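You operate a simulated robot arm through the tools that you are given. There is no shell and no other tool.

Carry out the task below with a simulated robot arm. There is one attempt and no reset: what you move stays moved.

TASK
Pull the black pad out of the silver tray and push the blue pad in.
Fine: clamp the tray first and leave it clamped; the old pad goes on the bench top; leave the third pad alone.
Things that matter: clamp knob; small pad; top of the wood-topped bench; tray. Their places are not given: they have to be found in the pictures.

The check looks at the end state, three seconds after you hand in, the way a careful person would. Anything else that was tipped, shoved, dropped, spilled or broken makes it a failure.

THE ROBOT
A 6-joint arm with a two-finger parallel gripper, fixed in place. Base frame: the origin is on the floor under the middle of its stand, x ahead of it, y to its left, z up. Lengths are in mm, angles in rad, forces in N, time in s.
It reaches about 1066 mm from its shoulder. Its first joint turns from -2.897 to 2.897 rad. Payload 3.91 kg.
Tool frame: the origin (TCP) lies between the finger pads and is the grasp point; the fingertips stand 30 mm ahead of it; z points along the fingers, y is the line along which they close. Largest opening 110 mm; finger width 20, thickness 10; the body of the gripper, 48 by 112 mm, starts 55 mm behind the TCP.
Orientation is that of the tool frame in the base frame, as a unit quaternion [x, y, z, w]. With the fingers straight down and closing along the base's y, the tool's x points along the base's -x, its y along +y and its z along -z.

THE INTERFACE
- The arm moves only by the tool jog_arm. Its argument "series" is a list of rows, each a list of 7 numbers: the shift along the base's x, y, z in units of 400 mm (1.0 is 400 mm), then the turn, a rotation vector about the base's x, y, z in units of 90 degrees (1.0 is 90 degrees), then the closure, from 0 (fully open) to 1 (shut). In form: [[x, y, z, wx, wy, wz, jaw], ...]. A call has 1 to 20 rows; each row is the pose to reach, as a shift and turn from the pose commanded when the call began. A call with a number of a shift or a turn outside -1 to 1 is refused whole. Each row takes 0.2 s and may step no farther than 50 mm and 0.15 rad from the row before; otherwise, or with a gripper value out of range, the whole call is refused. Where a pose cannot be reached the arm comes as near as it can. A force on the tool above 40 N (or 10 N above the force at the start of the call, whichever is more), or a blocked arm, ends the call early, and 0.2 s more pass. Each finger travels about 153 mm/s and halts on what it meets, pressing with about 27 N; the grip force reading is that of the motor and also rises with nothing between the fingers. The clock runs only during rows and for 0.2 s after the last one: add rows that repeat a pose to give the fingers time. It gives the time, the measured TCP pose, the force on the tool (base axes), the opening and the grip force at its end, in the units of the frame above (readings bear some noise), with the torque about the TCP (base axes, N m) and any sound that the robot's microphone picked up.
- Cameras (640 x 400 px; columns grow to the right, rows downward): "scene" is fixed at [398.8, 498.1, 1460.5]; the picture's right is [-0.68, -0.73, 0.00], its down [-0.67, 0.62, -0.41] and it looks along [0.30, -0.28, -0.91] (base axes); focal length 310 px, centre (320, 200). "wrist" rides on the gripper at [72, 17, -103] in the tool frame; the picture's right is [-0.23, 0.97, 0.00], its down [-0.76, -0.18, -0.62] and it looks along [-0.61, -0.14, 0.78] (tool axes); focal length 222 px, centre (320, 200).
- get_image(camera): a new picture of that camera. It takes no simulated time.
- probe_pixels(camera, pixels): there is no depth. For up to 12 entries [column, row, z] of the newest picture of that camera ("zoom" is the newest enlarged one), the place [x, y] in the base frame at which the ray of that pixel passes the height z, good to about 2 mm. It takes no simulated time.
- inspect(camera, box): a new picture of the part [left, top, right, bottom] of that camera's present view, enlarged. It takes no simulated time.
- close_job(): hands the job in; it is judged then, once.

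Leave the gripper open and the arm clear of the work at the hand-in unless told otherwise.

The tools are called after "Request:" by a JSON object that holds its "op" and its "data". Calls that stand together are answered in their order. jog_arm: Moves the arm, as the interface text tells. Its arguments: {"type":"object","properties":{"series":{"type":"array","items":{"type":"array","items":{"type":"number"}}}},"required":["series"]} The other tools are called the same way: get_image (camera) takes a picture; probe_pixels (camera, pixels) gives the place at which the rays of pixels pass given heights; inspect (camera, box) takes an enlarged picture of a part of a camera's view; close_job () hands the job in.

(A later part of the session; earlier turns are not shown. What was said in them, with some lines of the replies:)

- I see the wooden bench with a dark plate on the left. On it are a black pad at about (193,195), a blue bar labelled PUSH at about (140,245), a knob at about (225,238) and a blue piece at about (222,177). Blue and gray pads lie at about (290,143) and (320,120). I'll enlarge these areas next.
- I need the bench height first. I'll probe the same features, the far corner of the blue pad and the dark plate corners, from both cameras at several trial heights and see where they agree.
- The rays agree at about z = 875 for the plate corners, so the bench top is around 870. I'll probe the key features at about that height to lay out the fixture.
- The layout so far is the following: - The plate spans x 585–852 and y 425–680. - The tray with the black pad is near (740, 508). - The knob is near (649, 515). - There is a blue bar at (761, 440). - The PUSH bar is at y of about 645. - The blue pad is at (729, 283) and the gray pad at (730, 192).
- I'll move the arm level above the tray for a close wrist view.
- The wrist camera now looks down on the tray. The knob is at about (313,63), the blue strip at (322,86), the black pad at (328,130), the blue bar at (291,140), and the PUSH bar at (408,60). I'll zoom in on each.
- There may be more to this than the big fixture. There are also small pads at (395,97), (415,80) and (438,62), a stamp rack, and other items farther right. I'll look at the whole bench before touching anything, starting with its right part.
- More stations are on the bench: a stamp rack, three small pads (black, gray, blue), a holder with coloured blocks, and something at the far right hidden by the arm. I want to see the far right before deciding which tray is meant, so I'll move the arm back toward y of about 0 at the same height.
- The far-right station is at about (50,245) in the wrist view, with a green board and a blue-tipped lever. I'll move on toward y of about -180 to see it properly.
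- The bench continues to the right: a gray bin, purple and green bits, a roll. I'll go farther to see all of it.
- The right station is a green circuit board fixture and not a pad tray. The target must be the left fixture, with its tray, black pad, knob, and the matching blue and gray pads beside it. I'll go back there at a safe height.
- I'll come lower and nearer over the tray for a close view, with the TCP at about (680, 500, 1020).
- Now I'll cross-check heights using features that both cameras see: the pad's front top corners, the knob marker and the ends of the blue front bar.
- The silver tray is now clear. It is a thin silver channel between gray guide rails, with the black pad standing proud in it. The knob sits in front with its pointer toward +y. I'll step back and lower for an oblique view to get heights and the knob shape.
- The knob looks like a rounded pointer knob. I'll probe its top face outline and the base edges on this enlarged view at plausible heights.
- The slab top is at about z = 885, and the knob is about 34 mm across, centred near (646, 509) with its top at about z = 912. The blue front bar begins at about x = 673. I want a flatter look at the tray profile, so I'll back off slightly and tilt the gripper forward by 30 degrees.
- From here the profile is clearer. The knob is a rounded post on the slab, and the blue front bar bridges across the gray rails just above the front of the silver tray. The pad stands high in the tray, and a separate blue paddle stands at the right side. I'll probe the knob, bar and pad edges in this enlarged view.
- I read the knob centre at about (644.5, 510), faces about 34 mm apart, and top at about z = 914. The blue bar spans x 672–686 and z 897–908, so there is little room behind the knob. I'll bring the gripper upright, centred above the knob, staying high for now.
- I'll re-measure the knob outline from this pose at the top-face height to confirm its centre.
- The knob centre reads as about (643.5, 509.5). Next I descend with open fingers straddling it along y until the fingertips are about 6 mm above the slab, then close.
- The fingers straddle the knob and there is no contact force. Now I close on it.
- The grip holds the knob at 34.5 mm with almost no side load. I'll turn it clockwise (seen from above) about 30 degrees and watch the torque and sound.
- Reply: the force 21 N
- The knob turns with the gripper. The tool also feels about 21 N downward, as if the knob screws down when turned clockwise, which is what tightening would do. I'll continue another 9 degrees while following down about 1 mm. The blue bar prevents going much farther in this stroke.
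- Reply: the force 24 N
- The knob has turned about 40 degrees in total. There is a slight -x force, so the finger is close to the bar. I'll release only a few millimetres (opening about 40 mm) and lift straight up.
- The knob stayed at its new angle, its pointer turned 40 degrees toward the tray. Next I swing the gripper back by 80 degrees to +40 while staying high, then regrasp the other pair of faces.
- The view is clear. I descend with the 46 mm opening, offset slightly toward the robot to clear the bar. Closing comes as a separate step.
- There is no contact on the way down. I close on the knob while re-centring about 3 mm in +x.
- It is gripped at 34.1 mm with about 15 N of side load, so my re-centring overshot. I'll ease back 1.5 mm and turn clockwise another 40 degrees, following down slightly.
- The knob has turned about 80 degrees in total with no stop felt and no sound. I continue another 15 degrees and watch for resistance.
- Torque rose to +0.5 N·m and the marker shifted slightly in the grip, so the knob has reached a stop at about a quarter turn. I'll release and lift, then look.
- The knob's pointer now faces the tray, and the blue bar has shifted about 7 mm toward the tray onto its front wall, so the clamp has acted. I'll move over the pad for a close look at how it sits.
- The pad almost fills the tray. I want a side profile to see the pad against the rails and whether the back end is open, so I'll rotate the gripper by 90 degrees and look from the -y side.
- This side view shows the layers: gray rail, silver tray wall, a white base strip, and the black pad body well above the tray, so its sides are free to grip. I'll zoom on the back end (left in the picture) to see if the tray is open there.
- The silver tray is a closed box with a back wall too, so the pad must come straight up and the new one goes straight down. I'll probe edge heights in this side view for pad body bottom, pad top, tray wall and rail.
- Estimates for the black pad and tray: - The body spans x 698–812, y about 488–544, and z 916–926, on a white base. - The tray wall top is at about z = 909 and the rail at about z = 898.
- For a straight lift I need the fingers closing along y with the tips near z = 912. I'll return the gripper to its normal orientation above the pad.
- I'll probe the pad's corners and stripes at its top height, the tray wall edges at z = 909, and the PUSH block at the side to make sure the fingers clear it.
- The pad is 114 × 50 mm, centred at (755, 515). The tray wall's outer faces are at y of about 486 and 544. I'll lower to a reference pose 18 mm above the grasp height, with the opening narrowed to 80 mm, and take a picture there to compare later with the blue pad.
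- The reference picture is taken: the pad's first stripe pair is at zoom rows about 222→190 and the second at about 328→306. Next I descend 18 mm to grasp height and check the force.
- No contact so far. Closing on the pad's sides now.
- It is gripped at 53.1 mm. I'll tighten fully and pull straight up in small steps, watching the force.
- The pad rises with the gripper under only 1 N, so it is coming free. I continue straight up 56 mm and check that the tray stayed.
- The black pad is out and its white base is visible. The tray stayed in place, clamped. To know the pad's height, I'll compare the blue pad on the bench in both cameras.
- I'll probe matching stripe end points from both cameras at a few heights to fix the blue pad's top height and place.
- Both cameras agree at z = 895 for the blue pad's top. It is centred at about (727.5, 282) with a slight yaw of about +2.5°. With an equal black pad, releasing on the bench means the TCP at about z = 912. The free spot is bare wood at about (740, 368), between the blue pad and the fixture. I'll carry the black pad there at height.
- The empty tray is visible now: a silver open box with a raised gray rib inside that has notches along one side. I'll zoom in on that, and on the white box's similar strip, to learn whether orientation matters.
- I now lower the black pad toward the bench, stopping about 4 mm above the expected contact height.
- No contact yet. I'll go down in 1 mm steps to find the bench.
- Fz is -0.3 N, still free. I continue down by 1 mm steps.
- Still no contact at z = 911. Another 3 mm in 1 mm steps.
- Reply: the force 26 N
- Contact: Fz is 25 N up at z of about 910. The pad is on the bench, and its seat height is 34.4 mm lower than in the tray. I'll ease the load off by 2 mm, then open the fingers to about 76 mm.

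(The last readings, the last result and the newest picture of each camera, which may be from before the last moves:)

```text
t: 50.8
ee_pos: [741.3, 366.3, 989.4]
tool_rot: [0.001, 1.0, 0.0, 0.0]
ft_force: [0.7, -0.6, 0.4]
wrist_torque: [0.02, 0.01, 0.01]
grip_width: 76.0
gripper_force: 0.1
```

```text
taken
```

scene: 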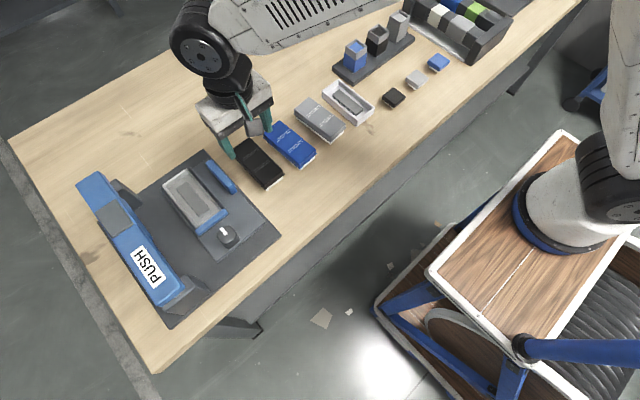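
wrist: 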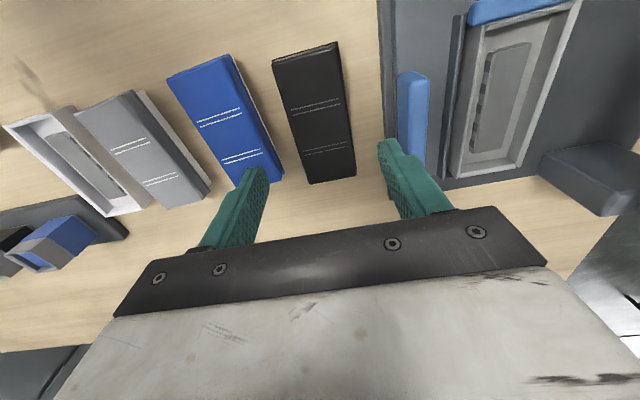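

The black pad rests flat on the bench. I move above the blue pad to measure its centre and yaw accurately.

Request:
{"op": "jog_arm", "data": {"series": [[-0.015, -0.108, 0, 0, 0, 0, 0.27], [-0.031, -0.215, 0, 0, 0, 0, 0.27], [-0.031, -0.215, 0, 0, 0, 0, 0.27], [-0.031, -0.215, 0, 0, 0, 0, 0.27]]}}

Request:
{"op": "get_image", "data": {"camera": "wrist"}}

Request:
{"op": "inspect", "data": {"camera": "wrist", "box": [220, 40, 440, 210]}}

```text
t: 51.8
ee_pos: [730.1, 280.3, 990.4]
tool_rot: [0.0, 1.0, -0.001, 0.001]
ft_force: [-0.1, 0.2, -0.4]
wrist_torque: [0.02, -0.01, -0.03]
grip_width: 80.2
gripper_force: 0.1
```

```text
taken
```

wrist: 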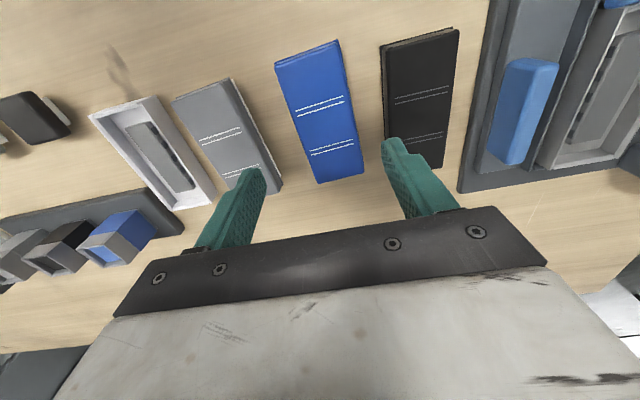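

```text
2.35 times, centred on (330, 125) of wrist
```

zoom: 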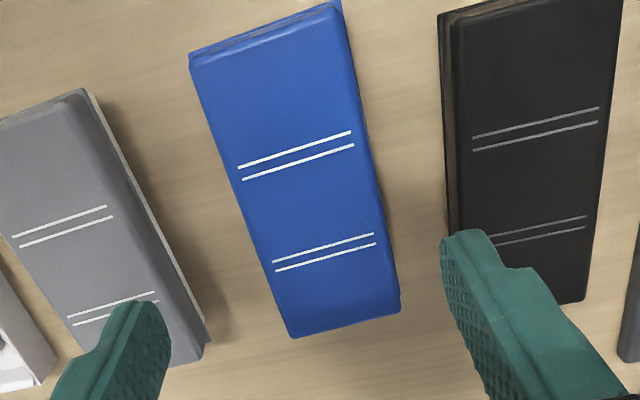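

I'll probe the blue pad's corners and stripes, plus the black pad's for comparison, at their top height of about 893.

Request:
{"op": "probe_pixels", "data": {"camera": "zoom", "pixels": [[192, 64, 893], [340, 8, 893], [292, 337, 893], [401, 307, 893], [238, 167, 893], [350, 132, 893], [272, 262, 893], [373, 234, 893], [472, 138, 893], [598, 108, 893], [586, 216, 893], [445, 20, 893]]}}

```text
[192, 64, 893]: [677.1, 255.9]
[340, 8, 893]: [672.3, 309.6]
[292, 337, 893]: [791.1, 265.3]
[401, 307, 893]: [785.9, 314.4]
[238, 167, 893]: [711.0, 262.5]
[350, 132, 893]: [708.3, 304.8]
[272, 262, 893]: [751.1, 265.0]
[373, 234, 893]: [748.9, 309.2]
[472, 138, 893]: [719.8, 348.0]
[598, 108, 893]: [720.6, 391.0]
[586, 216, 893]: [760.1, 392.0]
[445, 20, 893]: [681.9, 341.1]
```

The blue pad's stripe centre is about (729.8, 285.5) with a yaw of about +0.075 rad. I'll go to the equivalent of the earlier reference pose (34 mm lower because it sits on the bench), with matching yaw and a 72 mm opening, and compare pictures.

Request:
{"op": "jog_arm", "data": {"series": [[0.003, 0.005, -0.05, 0, 0, 0.024, 0.345], [0.0055, 0.00875, -0.1, 0, 0, 0.048, 0.345], [0.0055, 0.00875, -0.161, 0, 0, 0.048, 0.345], [0.0055, 0.00875, -0.161, 0, 0, 0.048, 0.345]]}}

Request:
{"op": "get_image", "data": {"camera": "wrist"}}

Request:
{"op": "inspect", "data": {"camera": "wrist", "box": [220, 40, 440, 220]}}

```text
t: 52.8
ee_pos: [733.4, 286.0, 927.4]
tool_rot: [-0.037, 0.999, 0.0, 0.001]
ft_force: [0.6, 0.8, -0.3]
wrist_torque: [0.04, 0.0, -0.01]
grip_width: 72.2
gripper_force: 0.1
```

```text
taken
```

wrist: 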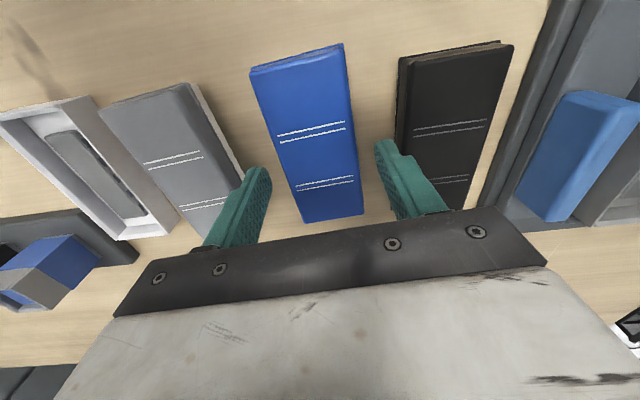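

```text
2.22 times, centred on (330, 130) of wrist
```

zoom: 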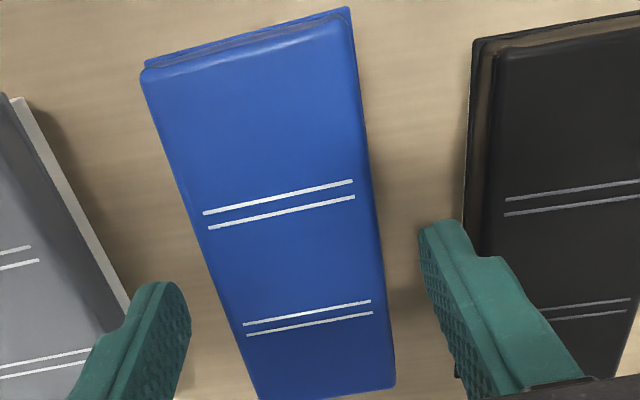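

Compared with the reference, the blue stripes sit about 9 px higher in the zoom, so the pad is a few mm nearer the robot relative to the TCP than the black one was. The TCP reading also shows x = 733, so I'll let it settle and re-read.

Request:
{"op": "jog_arm", "data": {"series": [[0, 0, 0, 0, 0, 0, 0.345], [0, 0, 0, 0, 0, 0, 0.345], [0, 0, 0, 0, 0, 0, 0.345]]}}

Request:
{"op": "inspect", "data": {"camera": "wrist", "box": [220, 40, 440, 220]}}

```text
t: 53.6
ee_pos: [733.8, 285.6, 927.8]
tool_rot: [-0.037, 0.999, 0.0, 0.001]
ft_force: [0.8, -0.2, 1.5]
wrist_torque: [-0.03, 0.01, -0.02]
grip_width: 72.1
gripper_force: 0.0
```

```text
2.22 times, centred on (330, 130) of wrist
```

zoom: 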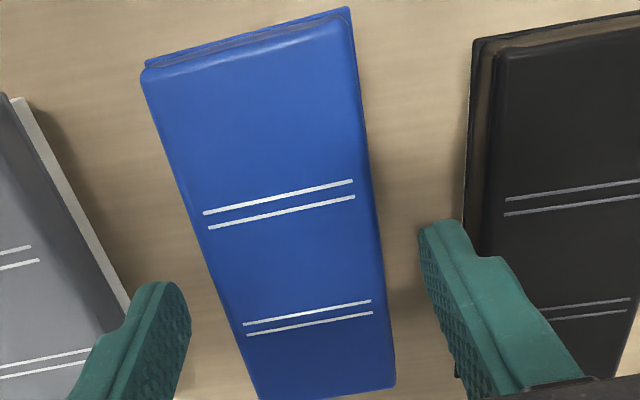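

The TCP is really at x = 733.7, about 4 mm ahead of where I want it. I shift -4 mm in x and -2.5 mm in y, and descend to the grasp height (z of about 910).

Request:
{"op": "jog_arm", "data": {"series": [[-0.01, -0.006, 0, 0, 0, 0, 0.345], [-0.01, -0.006, -0.022, 0, 0, 0, 0.345], [-0.01, -0.006, -0.0445, 0, 0, 0, 0.345], [-0.01, -0.006, -0.0445, 0, 0, 0, 0.345], [-0.01, -0.006, -0.0445, 0, 0, 0, 0.345]]}}

Request:
{"op": "inspect", "data": {"camera": "wrist", "box": [220, 60, 440, 230]}}

```text
t: 54.8
ee_pos: [727.3, 282.1, 908.2]
tool_rot: [-0.037, 0.999, 0.0, 0.0]
ft_force: [-0.3, -0.4, 0.3]
wrist_torque: [-0.03, 0.0, -0.01]
grip_width: 72.0
gripper_force: 0.1
```

```text
2.35 times, centred on (330, 145) of wrist
```

zoom: 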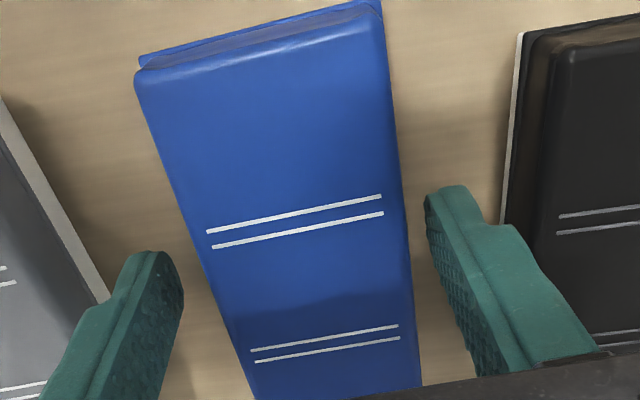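

Now the blue stripes are about 15 px lower and 14 px right compared with the black pad's grasp view, so I overshot. I correct by +4.6 mm in x, +2 mm in y and +1.5 mm in z and look again.

Request:
{"op": "jog_arm", "data": {"series": [[0.0115, 0.005, 0.00375, 0, 0, 0, 0.345], [0.0115, 0.005, 0.00375, 0, 0, 0, 0.345], [0.0115, 0.005, 0.00375, 0, 0, 0, 0.345]]}}

Request:
{"op": "inspect", "data": {"camera": "wrist", "box": [220, 60, 440, 230]}}

```text
t: 55.6
ee_pos: [731.4, 284.0, 910.3]
tool_rot: [-0.037, 0.999, 0.0, 0.0]
ft_force: [-0.6, 0.3, -0.5]
wrist_torque: [0.01, 0.03, 0.0]
grip_width: 72.3
gripper_force: 0.0
```

```text
2.35 times, centred on (330, 145) of wrist
```

zoom: 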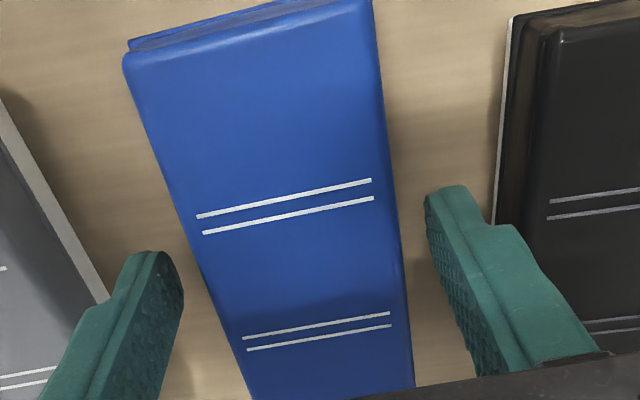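

The stripes now match the black pad's grasp view to within a pixel or two. I close the fingers.

Request:
{"op": "jog_arm", "data": {"series": [[0, 0, 0, 0, 0, 0, 0.45], [0, 0, 0, 0, 0, 0, 0.6], [0, 0, 0, 0, 0, 0, 1.0], [0, 0, 0, 0, 0, 0, 1.0], [0, 0, 0, 0, 0, 0, 1.0]]}}

Request:
{"op": "inspect", "data": {"camera": "wrist", "box": [220, 60, 440, 230]}}

```text
t: 56.8
ee_pos: [730.4, 284.6, 909.7]
tool_rot: [-0.036, 0.999, 0.0, 0.0]
ft_force: [-0.2, -0.2, 0.4]
wrist_torque: [-0.05, -0.07, -0.01]
grip_width: 53.3
gripper_force: 26.8
```

```text
2.35 times, centred on (330, 145) of wrist
```

zoom: 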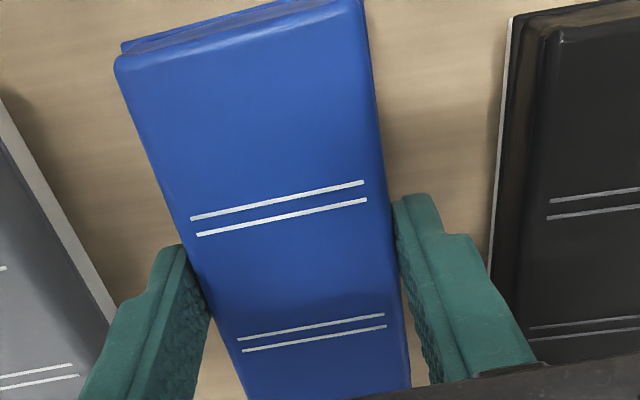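

The in-hand view matches the black pad's to about half a millimetre. I lift the blue pad straight up.

Request:
{"op": "jog_arm", "data": {"series": [[0, 0, 0.02, 0, 0, 0, 1.0], [0, 0, 0.06, 0, 0, 0, 1.0], [0, 0, 0.14, 0, 0, 0, 1.0], [0, 0, 0.24, 0, 0, -0.024, 1.0], [0, 0, 0.24, 0, 0, -0.048, 1.0], [0, 0, 0.24, 0, 0, -0.048, 1.0]]}}

Request:
{"op": "get_image", "data": {"camera": "scene"}}

Request:
{"op": "get_image", "data": {"camera": "wrist"}}

```text
t: 58.2
ee_pos: [731.8, 283.3, 1007.4]
tool_rot: [0.001, 1.0, 0.0, 0.0]
ft_force: [0.9, 0.6, -0.5]
wrist_torque: [0.01, -0.03, 0.02]
grip_width: 53.3
gripper_force: 26.9
```

```text
taken
```

scene: 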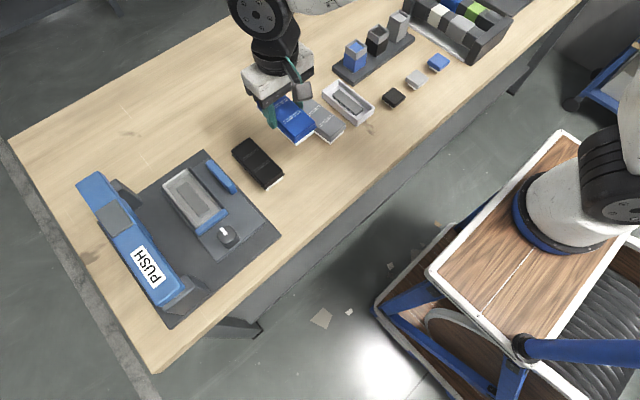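

```text
taken
```

wrist: 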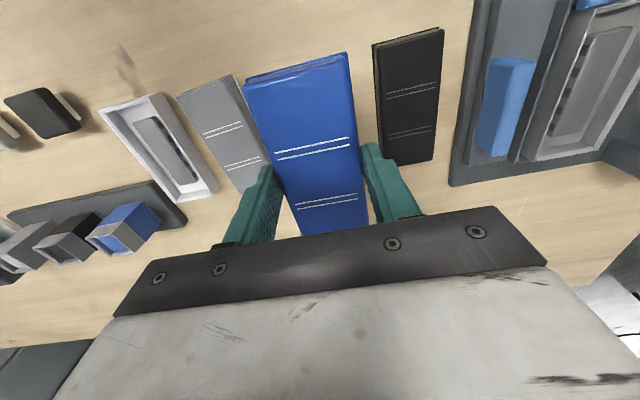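

The blue pad is held level and everything else is undisturbed. I carry it over to above the tray (target TCP about (754.7, 514.8)).

Request:
{"op": "jog_arm", "data": {"series": [[0.01, 0.1, 0, 0, 0, 0, 1.0], [0.02, 0.2, 0, 0, 0, 0, 1.0], [0.03, 0.3, 0, 0, 0, 0, 1.0], [0.04, 0.4, 0, 0, 0, 0, 1.0], [0.05, 0.5, 0, 0, 0, 0, 1.0], [0.0575, 0.578, 0, 0, 0, 0, 1.0], [0.0575, 0.578, 0, 0, 0, 0, 1.0], [0.0575, 0.578, 0, 0, 0, 0, 1.0]]}}

Request:
{"op": "get_image", "data": {"camera": "wrist"}}

Request:
{"op": "inspect", "data": {"camera": "scene", "box": [100, 100, 300, 280]}}

```text
t: 60.0
ee_pos: [755.2, 513.5, 1006.9]
tool_rot: [0.001, 1.0, 0.0, 0.0]
ft_force: [0.6, 0.3, -0.1]
wrist_torque: [0.02, -0.01, -0.03]
grip_width: 53.2
gripper_force: 27.2
```

```text
taken
```

wrist: 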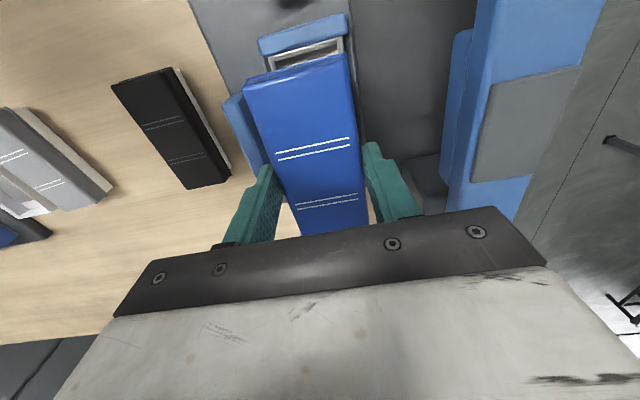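

```text
2.22 times, centred on (200, 190) of scene
```

zoom: 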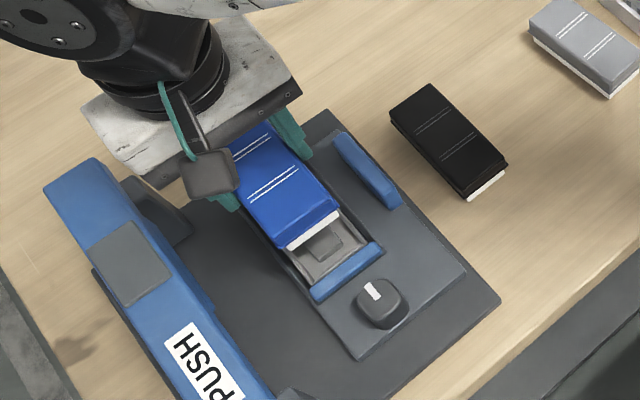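

It is aligned over the tray and the view matches the black pad's lifted view. I descend to about z = 958, just above where the base would enter the tray walls, and check alignment there.

Request:
{"op": "jog_arm", "data": {"series": [[0, 0, -0.05, 0, 0, 0, 1.0], [0, 0, -0.1, 0, 0, 0, 1.0], [0, 0, -0.12, 0, 0, 0, 1.0], [0, 0, -0.12, 0, 0, 0, 1.0], [0, 0, -0.12, 0, 0, 0, 1.0]]}}

Request:
{"op": "get_image", "data": {"camera": "wrist"}}

Request:
{"op": "inspect", "data": {"camera": "wrist", "box": [220, 0, 440, 170]}}

Request:
{"op": "inspect", "data": {"camera": "scene", "box": [150, 140, 270, 260]}}

```text
t: 61.2
ee_pos: [753.6, 515.4, 958.6]
tool_rot: [0.001, 1.0, 0.0, 0.0]
ft_force: [0.8, 0.4, 0.0]
wrist_torque: [0.01, -0.01, -0.01]
grip_width: 53.2
gripper_force: 26.8
```

```text
taken
```

wrist: 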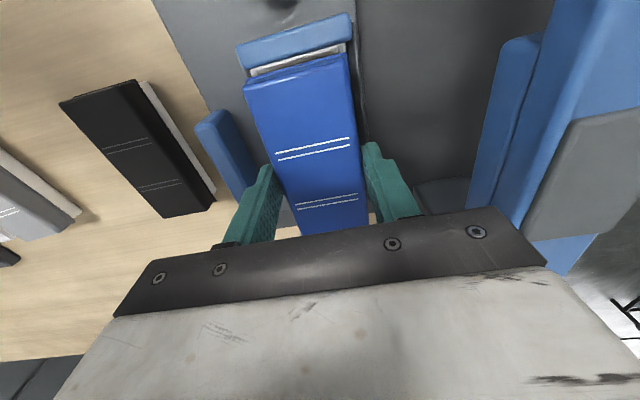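

```text
2.35 times, centred on (330, 85) of wrist
```

zoom: 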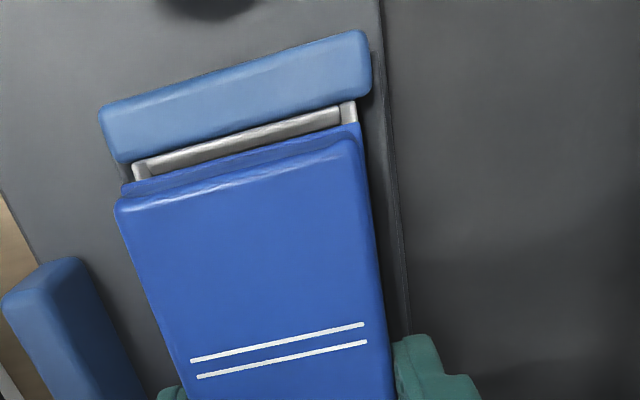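

```text
3.33 times, centred on (210, 200) of scene
```

zoom: 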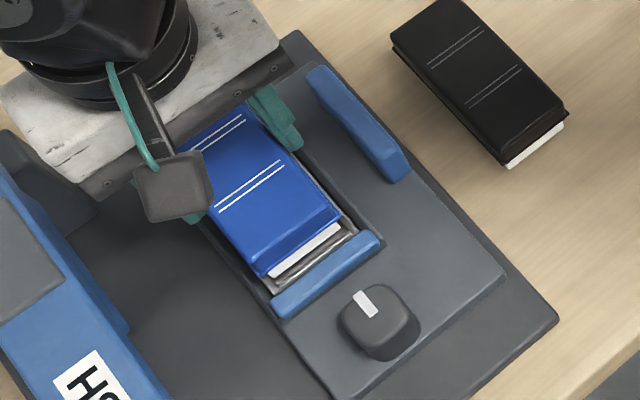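

The alignment looks right, with the pad centred between the tray's front corners. I go down slowly in about 2 mm steps, watching the force.

Request:
{"op": "jog_arm", "data": {"series": [[0, 0, -0.005, 0, 0, 0, 1.0], [0, 0, -0.01, 0, 0, 0, 1.0], [0, 0, -0.015, 0, 0, 0, 1.0], [0, 0, -0.02, 0, 0, 0, 1.0], [0, 0, -0.02, 0, 0, 0, 1.0]]}}

Request:
{"op": "inspect", "data": {"camera": "wrist", "box": [220, 0, 440, 170]}}

```text
t: 62.4
ee_pos: [753.1, 515.9, 950.6]
tool_rot: [0.001, 1.0, 0.0, 0.0]
ft_force: [0.4, 0.0, 3.9]
wrist_torque: [-0.1, -0.05, 0.04]
grip_width: 53.2
gripper_force: 27.0
```

```text
2.35 times, centred on (330, 85) of wrist
```

zoom: 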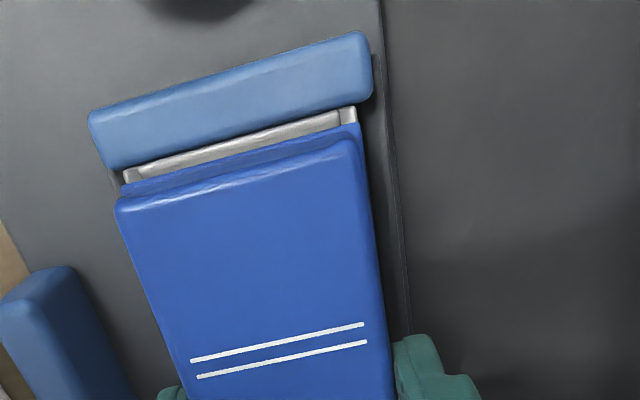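

Fz is +3.9 N, light contact starting. By comparison with the black pad's lift picture, I sit about 1.5–2 mm too far toward the robot (x reads 753.1 against 755.2). I nudge +1.5 mm in x after backing up 2 mm, then go down again.

Request:
{"op": "jog_arm", "data": {"series": [[0, 0, 0.005, 0, 0, 0, 1.0], [0.004, 0, 0.005, 0, 0, 0, 1.0], [0.004, 0, 0.005, 0, 0, 0, 1.0]]}}

Request:
{"op": "jog_arm", "data": {"series": [[0, 0, -0.0025, 0, 0, 0, 1.0], [0, 0, -0.005, 0, 0, 0, 1.0], [0, 0, -0.0075, 0, 0, 0, 1.0], [0, 0, -0.01, 0, 0, 0, 1.0], [0, 0, -0.01, 0, 0, 0, 1.0]]}}

Request:
{"op": "inspect", "data": {"camera": "wrist", "box": [220, 60, 440, 230]}}

```text
t: 63.2
ee_pos: [755.1, 514.9, 951.5]
tool_rot: [0.001, 1.0, 0.0, 0.001]
ft_force: [-1.2, -0.6, 0.3]
wrist_torque: [0.03, 0.02, 0.0]
grip_width: 53.5
gripper_force: 26.8
```

```text
t: 64.4
ee_pos: [754.4, 516.7, 947.3]
tool_rot: [0.001, 1.0, -0.001, 0.0]
ft_force: [0.3, 0.2, -0.9]
wrist_torque: [-0.01, -0.03, 0.03]
grip_width: 53.2
gripper_force: 27.4
```

```text
2.35 times, centred on (330, 145) of wrist
```

zoom: 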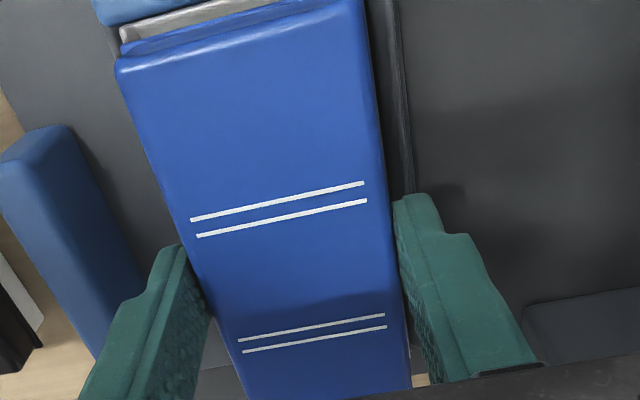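

It is now entering freely: z = 947.3 and Fz about 0, already lower than where it touched before. I continue 1 mm at a time to the seat at about 944.5.

Request:
{"op": "jog_arm", "data": {"series": [[0, 0, -0.0025, 0, 0, 0, 1.0], [0, 0, -0.005, 0, 0, 0, 1.0], [0, 0, -0.0075, 0, 0, 0, 1.0], [0, 0, -0.0075, 0, 0, 0, 1.0]]}}

Request:
{"op": "inspect", "data": {"camera": "wrist", "box": [220, 60, 440, 230]}}

```text
t: 65.4
ee_pos: [754.9, 515.0, 946.0]
tool_rot: [0.0, 1.0, 0.0, 0.0]
ft_force: [0.4, -0.5, -0.7]
wrist_torque: [-0.03, -0.02, -0.02]
grip_width: 53.2
gripper_force: 27.5
```

```text
2.35 times, centred on (330, 145) of wrist
```

zoom: 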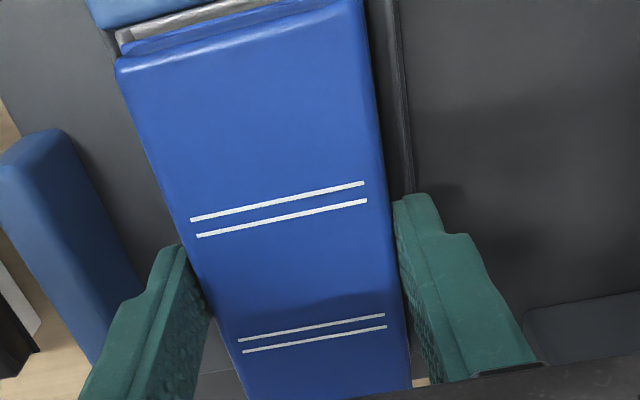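

Still free. I continue down in 1 mm steps until the seat takes load.

Request:
{"op": "jog_arm", "data": {"series": [[0, 0, -0.0025, 0, 0, 0, 1.0], [0, 0, -0.005, 0, 0, 0, 1.0], [0, 0, -0.005, 0, 0, 0, 1.0]]}}

```text
t: 66.2
ee_pos: [754.3, 516.2, 944.6]
tool_rot: [0.0, 1.0, 0.001, 0.0]
ft_force: [-7.2, -0.6, 12.2]
wrist_torque: [-0.3, 0.44, -0.09]
grip_width: 53.3
gripper_force: 26.9
```

Contact: Fz 12 N at z = 944.6, which is the seat height the black pad had. There is a small -7 N side load. I ease 0.5 mm in -x and press slightly more.

Request:
{"op": "jog_arm", "data": {"series": [[-0.0015, 0, 0, 0, 0, 0, 1.0], [-0.0015, 0, -0.0025, 0, 0, 0, 1.0], [-0.0015, 0, -0.0025, 0, 0, 0, 1.0]]}}

Request:
{"op": "inspect", "data": {"camera": "wrist", "box": [220, 60, 440, 230]}}

Request:
{"op": "inspect", "data": {"camera": "scene", "box": [150, 140, 270, 260]}}

```text
t: 67.0
ee_pos: [755.0, 516.8, 943.6]
tool_rot: [0.001, 1.0, 0.001, 0.0]
ft_force: [-0.2, 0.3, 18.7]
wrist_torque: [-0.09, 0.11, 0.04]
grip_width: 53.3
gripper_force: 27.3
```

```text
2.35 times, centred on (330, 145) of wrist
```

zoom: 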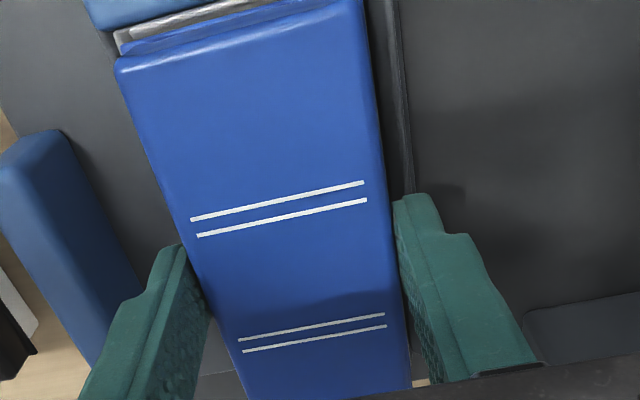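

```text
3.33 times, centred on (210, 200) of scene
```

zoom: 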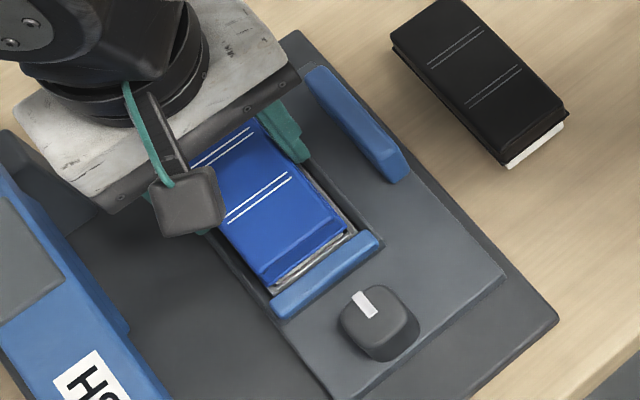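

The side load is gone and Fz is 19 N at the seat. I press a little more to make sure it is bottomed, then relax.

Request:
{"op": "jog_arm", "data": {"series": [[0, 0, -0.0025, 0, 0, 0, 1.0], [0, 0, -0.004, 0, 0, 0, 1.0], [0, 0, -0.004, 0, 0, 0, 1.0]]}}

```text
t: 67.8
ee_pos: [753.2, 514.8, 941.9]
tool_rot: [0.001, 1.0, 0.001, 0.001]
ft_force: [4.7, 3.0, 25.9]
wrist_torque: [0.06, -0.11, 0.0]
grip_width: 53.3
gripper_force: 26.9
```

Fz is 26 N and firm. I relax 2 mm, open the fingers gently to 76 mm, then read before lifting.

Request:
{"op": "jog_arm", "data": {"series": [[0, 0, 0.004, 0, 0, 0, 1.0], [0, 0, 0.004, 0, 0, 0, 0.48], [0, 0, 0.004, 0, 0, 0, 0.4], [0, 0, 0.004, 0, 0, 0, 0.31], [0, 0, 0.004, 0, 0, 0, 0.31]]}}

Request:
{"op": "inspect", "data": {"camera": "wrist", "box": [220, 60, 440, 230]}}

```text
t: 69.0
ee_pos: [754.4, 515.3, 942.2]
tool_rot: [0.001, 1.0, 0.001, -0.001]
ft_force: [-0.3, 1.0, -0.1]
wrist_torque: [0.03, -0.02, 0.02]
grip_width: 76.0
gripper_force: 0.1
```

```text
2.35 times, centred on (330, 145) of wrist
```

zoom: 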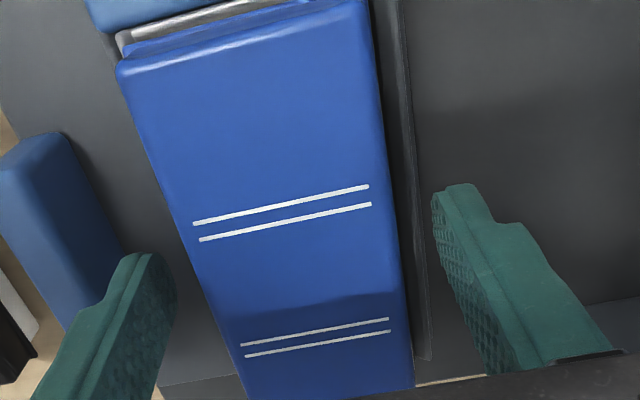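

Released with no residual force. I lift straight up to the same viewpoint I used before over the black pad (TCP about (755, 515, 1040)) and compare.

Request:
{"op": "jog_arm", "data": {"series": [[0, 0, 0.03, 0, 0, 0, 0.31], [0, 0, 0.1, 0, 0, 0, 0.31], [0, 0, 0.2, 0, 0, 0, 0.31], [0, 0, 0.245, 0, 0, 0, 0], [0, 0, 0.245, 0, 0, 0, 0], [0, 0, 0.245, 0, 0, 0, 0]]}}

Request:
{"op": "get_image", "data": {"camera": "wrist"}}

Request:
{"op": "inspect", "data": {"camera": "wrist", "box": [240, 30, 440, 210]}}

Request:
{"op": "inspect", "data": {"camera": "scene", "box": [150, 140, 290, 270]}}

```text
t: 70.4
ee_pos: [753.1, 513.5, 1041.1]
tool_rot: [0.0, 1.0, -0.001, 0.0]
ft_force: [-0.5, 0.3, 0.4]
wrist_torque: [-0.05, -0.01, -0.05]
grip_width: 110.0
gripper_force: 0.0
```

```text
taken
```

wrist: 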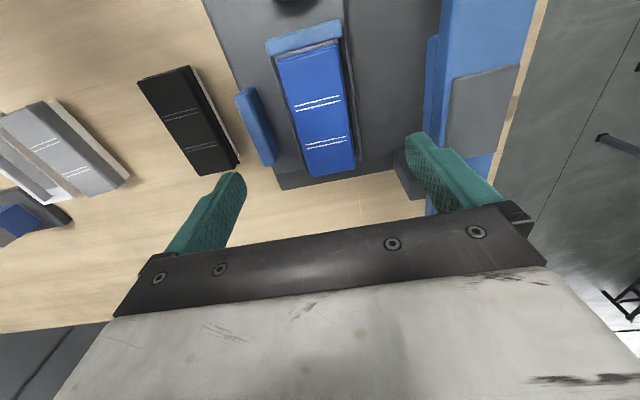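

```text
2.22 times, centred on (340, 120) of wrist
```

zoom: 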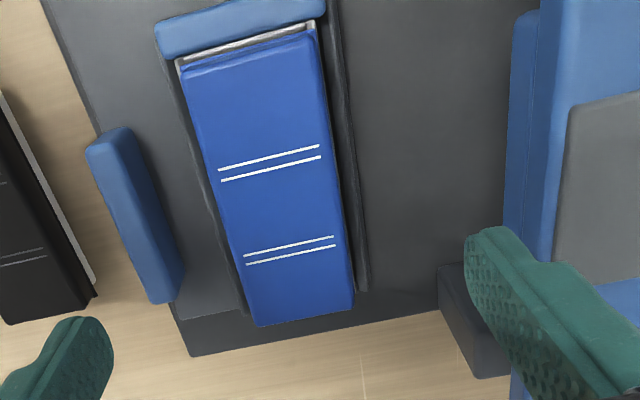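

```text
3.08 times, centred on (220, 205) of scene
```

zoom: 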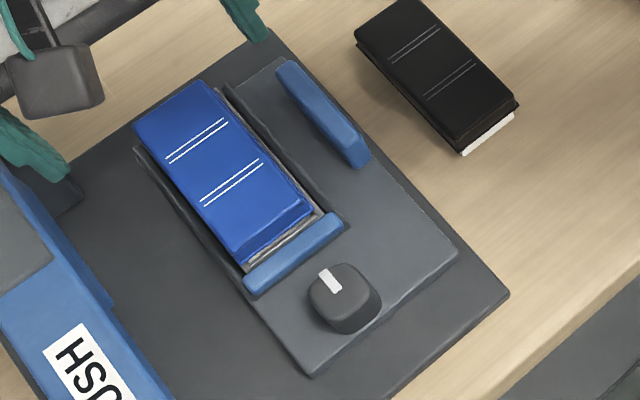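

The blue pad sits where the black one was, and the knob and bar are unchanged. To check that it is fully and evenly seated, I repeat the low side view used for the black pad.

Request:
{"op": "jog_arm", "data": {"series": [[0, -0.016, 0, 0, 0, 0.091, 0], [0, -0.033, 0, 0, 0, 0.182, 0], [0, -0.049, 0, 0, 0, 0.273, 0], [0, -0.065, 0, 0, 0, 0.364, 0], [0, -0.082, 0, 0, 0, 0.455, 0], [0, -0.098, 0, 0, 0, 0.546, 0], [0, -0.115, 0, 0, 0, 0.637, 0], [0, -0.131, 0, 0, 0, 0.728, 0], [0, -0.147, 0, 0, 0, 0.819, 0], [0, -0.164, 0, 0, 0, 0.91, 0], [0, -0.177, 0, 0, 0, 1.0, 0], [0, -0.177, 0, 0, 0, 1.0, 0]]}}

Request:
{"op": "jog_arm", "data": {"series": [[0, 0, -0.04, 0.092, 0, 0, 0], [0, 0, -0.08, 0.184, 0, 0, 0], [0, 0, -0.13, 0.278, 0, 0, 0], [0, 0, -0.13, 0.278, 0, 0, 0]]}}

Request:
{"op": "get_image", "data": {"camera": "wrist"}}

Request:
{"op": "inspect", "data": {"camera": "wrist", "box": [220, 60, 440, 220]}}

```text
t: 73.0
ee_pos: [755.1, 444.5, 1040.6]
tool_rot: [-0.707, 0.707, 0.001, 0.0]
ft_force: [-0.5, 0.5, -0.2]
wrist_torque: [0.03, -0.01, 0.01]
grip_width: 110.2
gripper_force: 0.0
```

```text
t: 74.0
ee_pos: [756.9, 443.5, 987.9]
tool_rot: [-0.69, 0.69, 0.154, 0.154]
ft_force: [-0.7, 0.5, -0.6]
wrist_torque: [-0.04, 0.01, -0.01]
grip_width: 109.9
gripper_force: 0.0
```

```text
taken
```

wrist: 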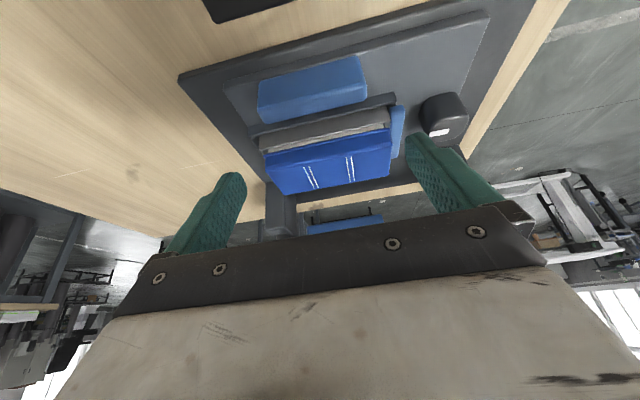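

```text
2.50 times, centred on (330, 140) of wrist
```

zoom: 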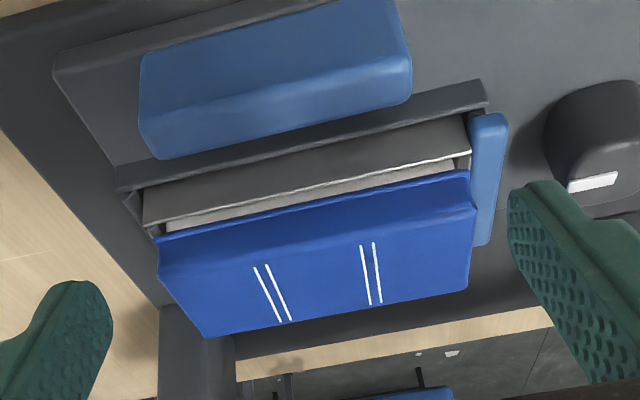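

The blue pad sits as evenly and as deep in the tray as the black one did, with equal gap at both ends, and the clamp bar is still tight against the tray. I'll straighten the gripper, lift, and retreat clear of the work with the gripper open.

Request:
{"op": "jog_arm", "data": {"series": [[0, 0, 0.06, -0.07, 0, 0, 0], [0, 0, 0.12, -0.14, 0, 0, 0], [0, 0, 0.2, -0.21, 0, 0, 0], [0, 0, 0.3, -0.278, 0, 0, 0], [0, 0, 0.4, -0.278, 0, 0, 0], [0, 0, 0.45, -0.278, 0, 0, 0]]}}

Request:
{"op": "jog_arm", "data": {"series": [[-0.06, -0.03, 0, 0, 0, -0.091, 0], [-0.12, -0.06, 0, 0, 0, -0.182, 0], [-0.18, -0.09, 0, 0, 0, -0.273, 0], [-0.24, -0.12, 0, 0, 0, -0.364, 0], [-0.3, -0.15, 0, 0, 0, -0.455, 0], [-0.36, -0.18, 0, 0, 0, -0.546, 0], [-0.42, -0.21, 0, 0, 0, -0.637, 0], [-0.48, -0.25, 0, 0, 0, -0.728, 0], [-0.54, -0.29, 0, 0, 0, -0.819, 0], [-0.6, -0.33, 0, 0, 0, -0.91, 0], [-0.66, -0.36, 0, 0, 0, -1.0, 0], [-0.66, -0.36, 0, 0, 0, -1.0, 0]]}}

Request:
{"op": "get_image", "data": {"camera": "scene"}}

Request:
{"op": "inspect", "data": {"camera": "scene", "box": [140, 130, 300, 270]}}

Request:
{"op": "get_image", "data": {"camera": "wrist"}}

```text
t: 75.4
ee_pos: [754.9, 444.0, 1167.4]
tool_rot: [-0.707, 0.708, -0.001, 0.0]
ft_force: [-0.1, 0.1, -0.1]
wrist_torque: [0.01, 0.03, -0.04]
grip_width: 110.1
gripper_force: 0.1
```

```text
t: 78.0
ee_pos: [493.1, 299.7, 1169.3]
tool_rot: [0.002, 1.0, 0.0, 0.0]
ft_force: [-0.4, -0.1, -0.6]
wrist_torque: [-0.03, 0.0, 0.06]
grip_width: 109.9
gripper_force: 0.1
```

```text
taken
```

scene: 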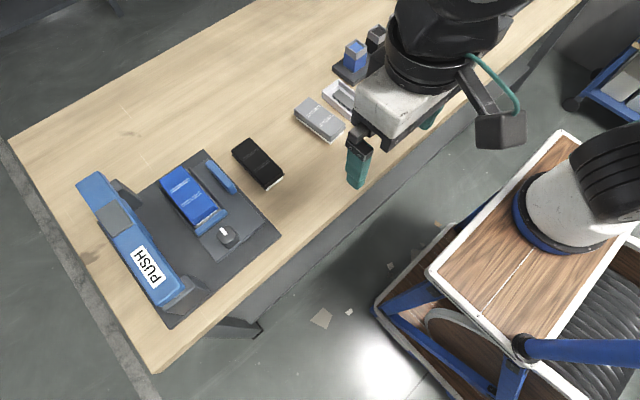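

```text
2.86 times, centred on (220, 200) of scene
```

zoom: 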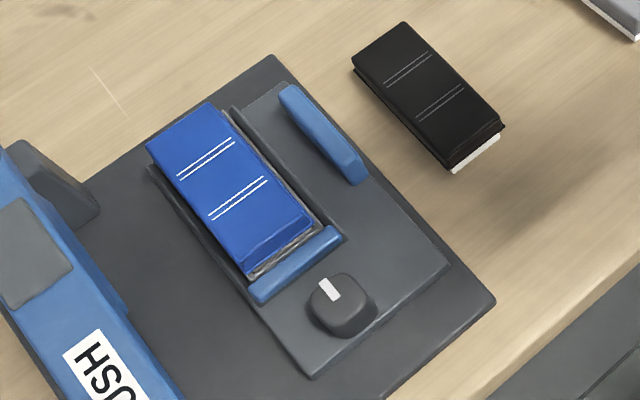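

```text
taken
```

wrist: 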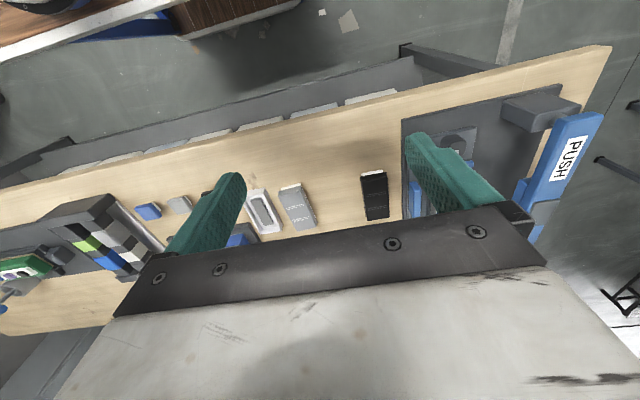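

All is in order:
- The blue pad is seated in the silver tray, and the clamp knob is turned with its bar against the tray.
- The black pad lies flat on the bench.
- The gray pad and everything else I can see is untouched.
- The arm is clear with the gripper open.

I hand in the job.

Request:
{"op": "close_job", "data": {}}

```text
The job is handed in.
```

The blue pad is now in the silver tray, the black pad is on the bench top, and I've handed the job in. I don't have the check's result.

- **Clamp:** I turned the knob a quarter turn clockwise to its stop. The blue bar moved onto the tray's front edge, and the tray stayed put while I pulled the black pad. I left it clamped.
- **Black pad:** it lifted straight out with almost no force. It lies flat on the bare wood between the fixture and where the blue pad was.
- **Blue pad:** I pressed it down to about 26 N. A low side view showed it sitting level, about as deep as the black one had been.
- **Everything else:** I didn't touch the gray pad, and nothing looked disturbed in the last pictures. The arm is clear with the gripper open.
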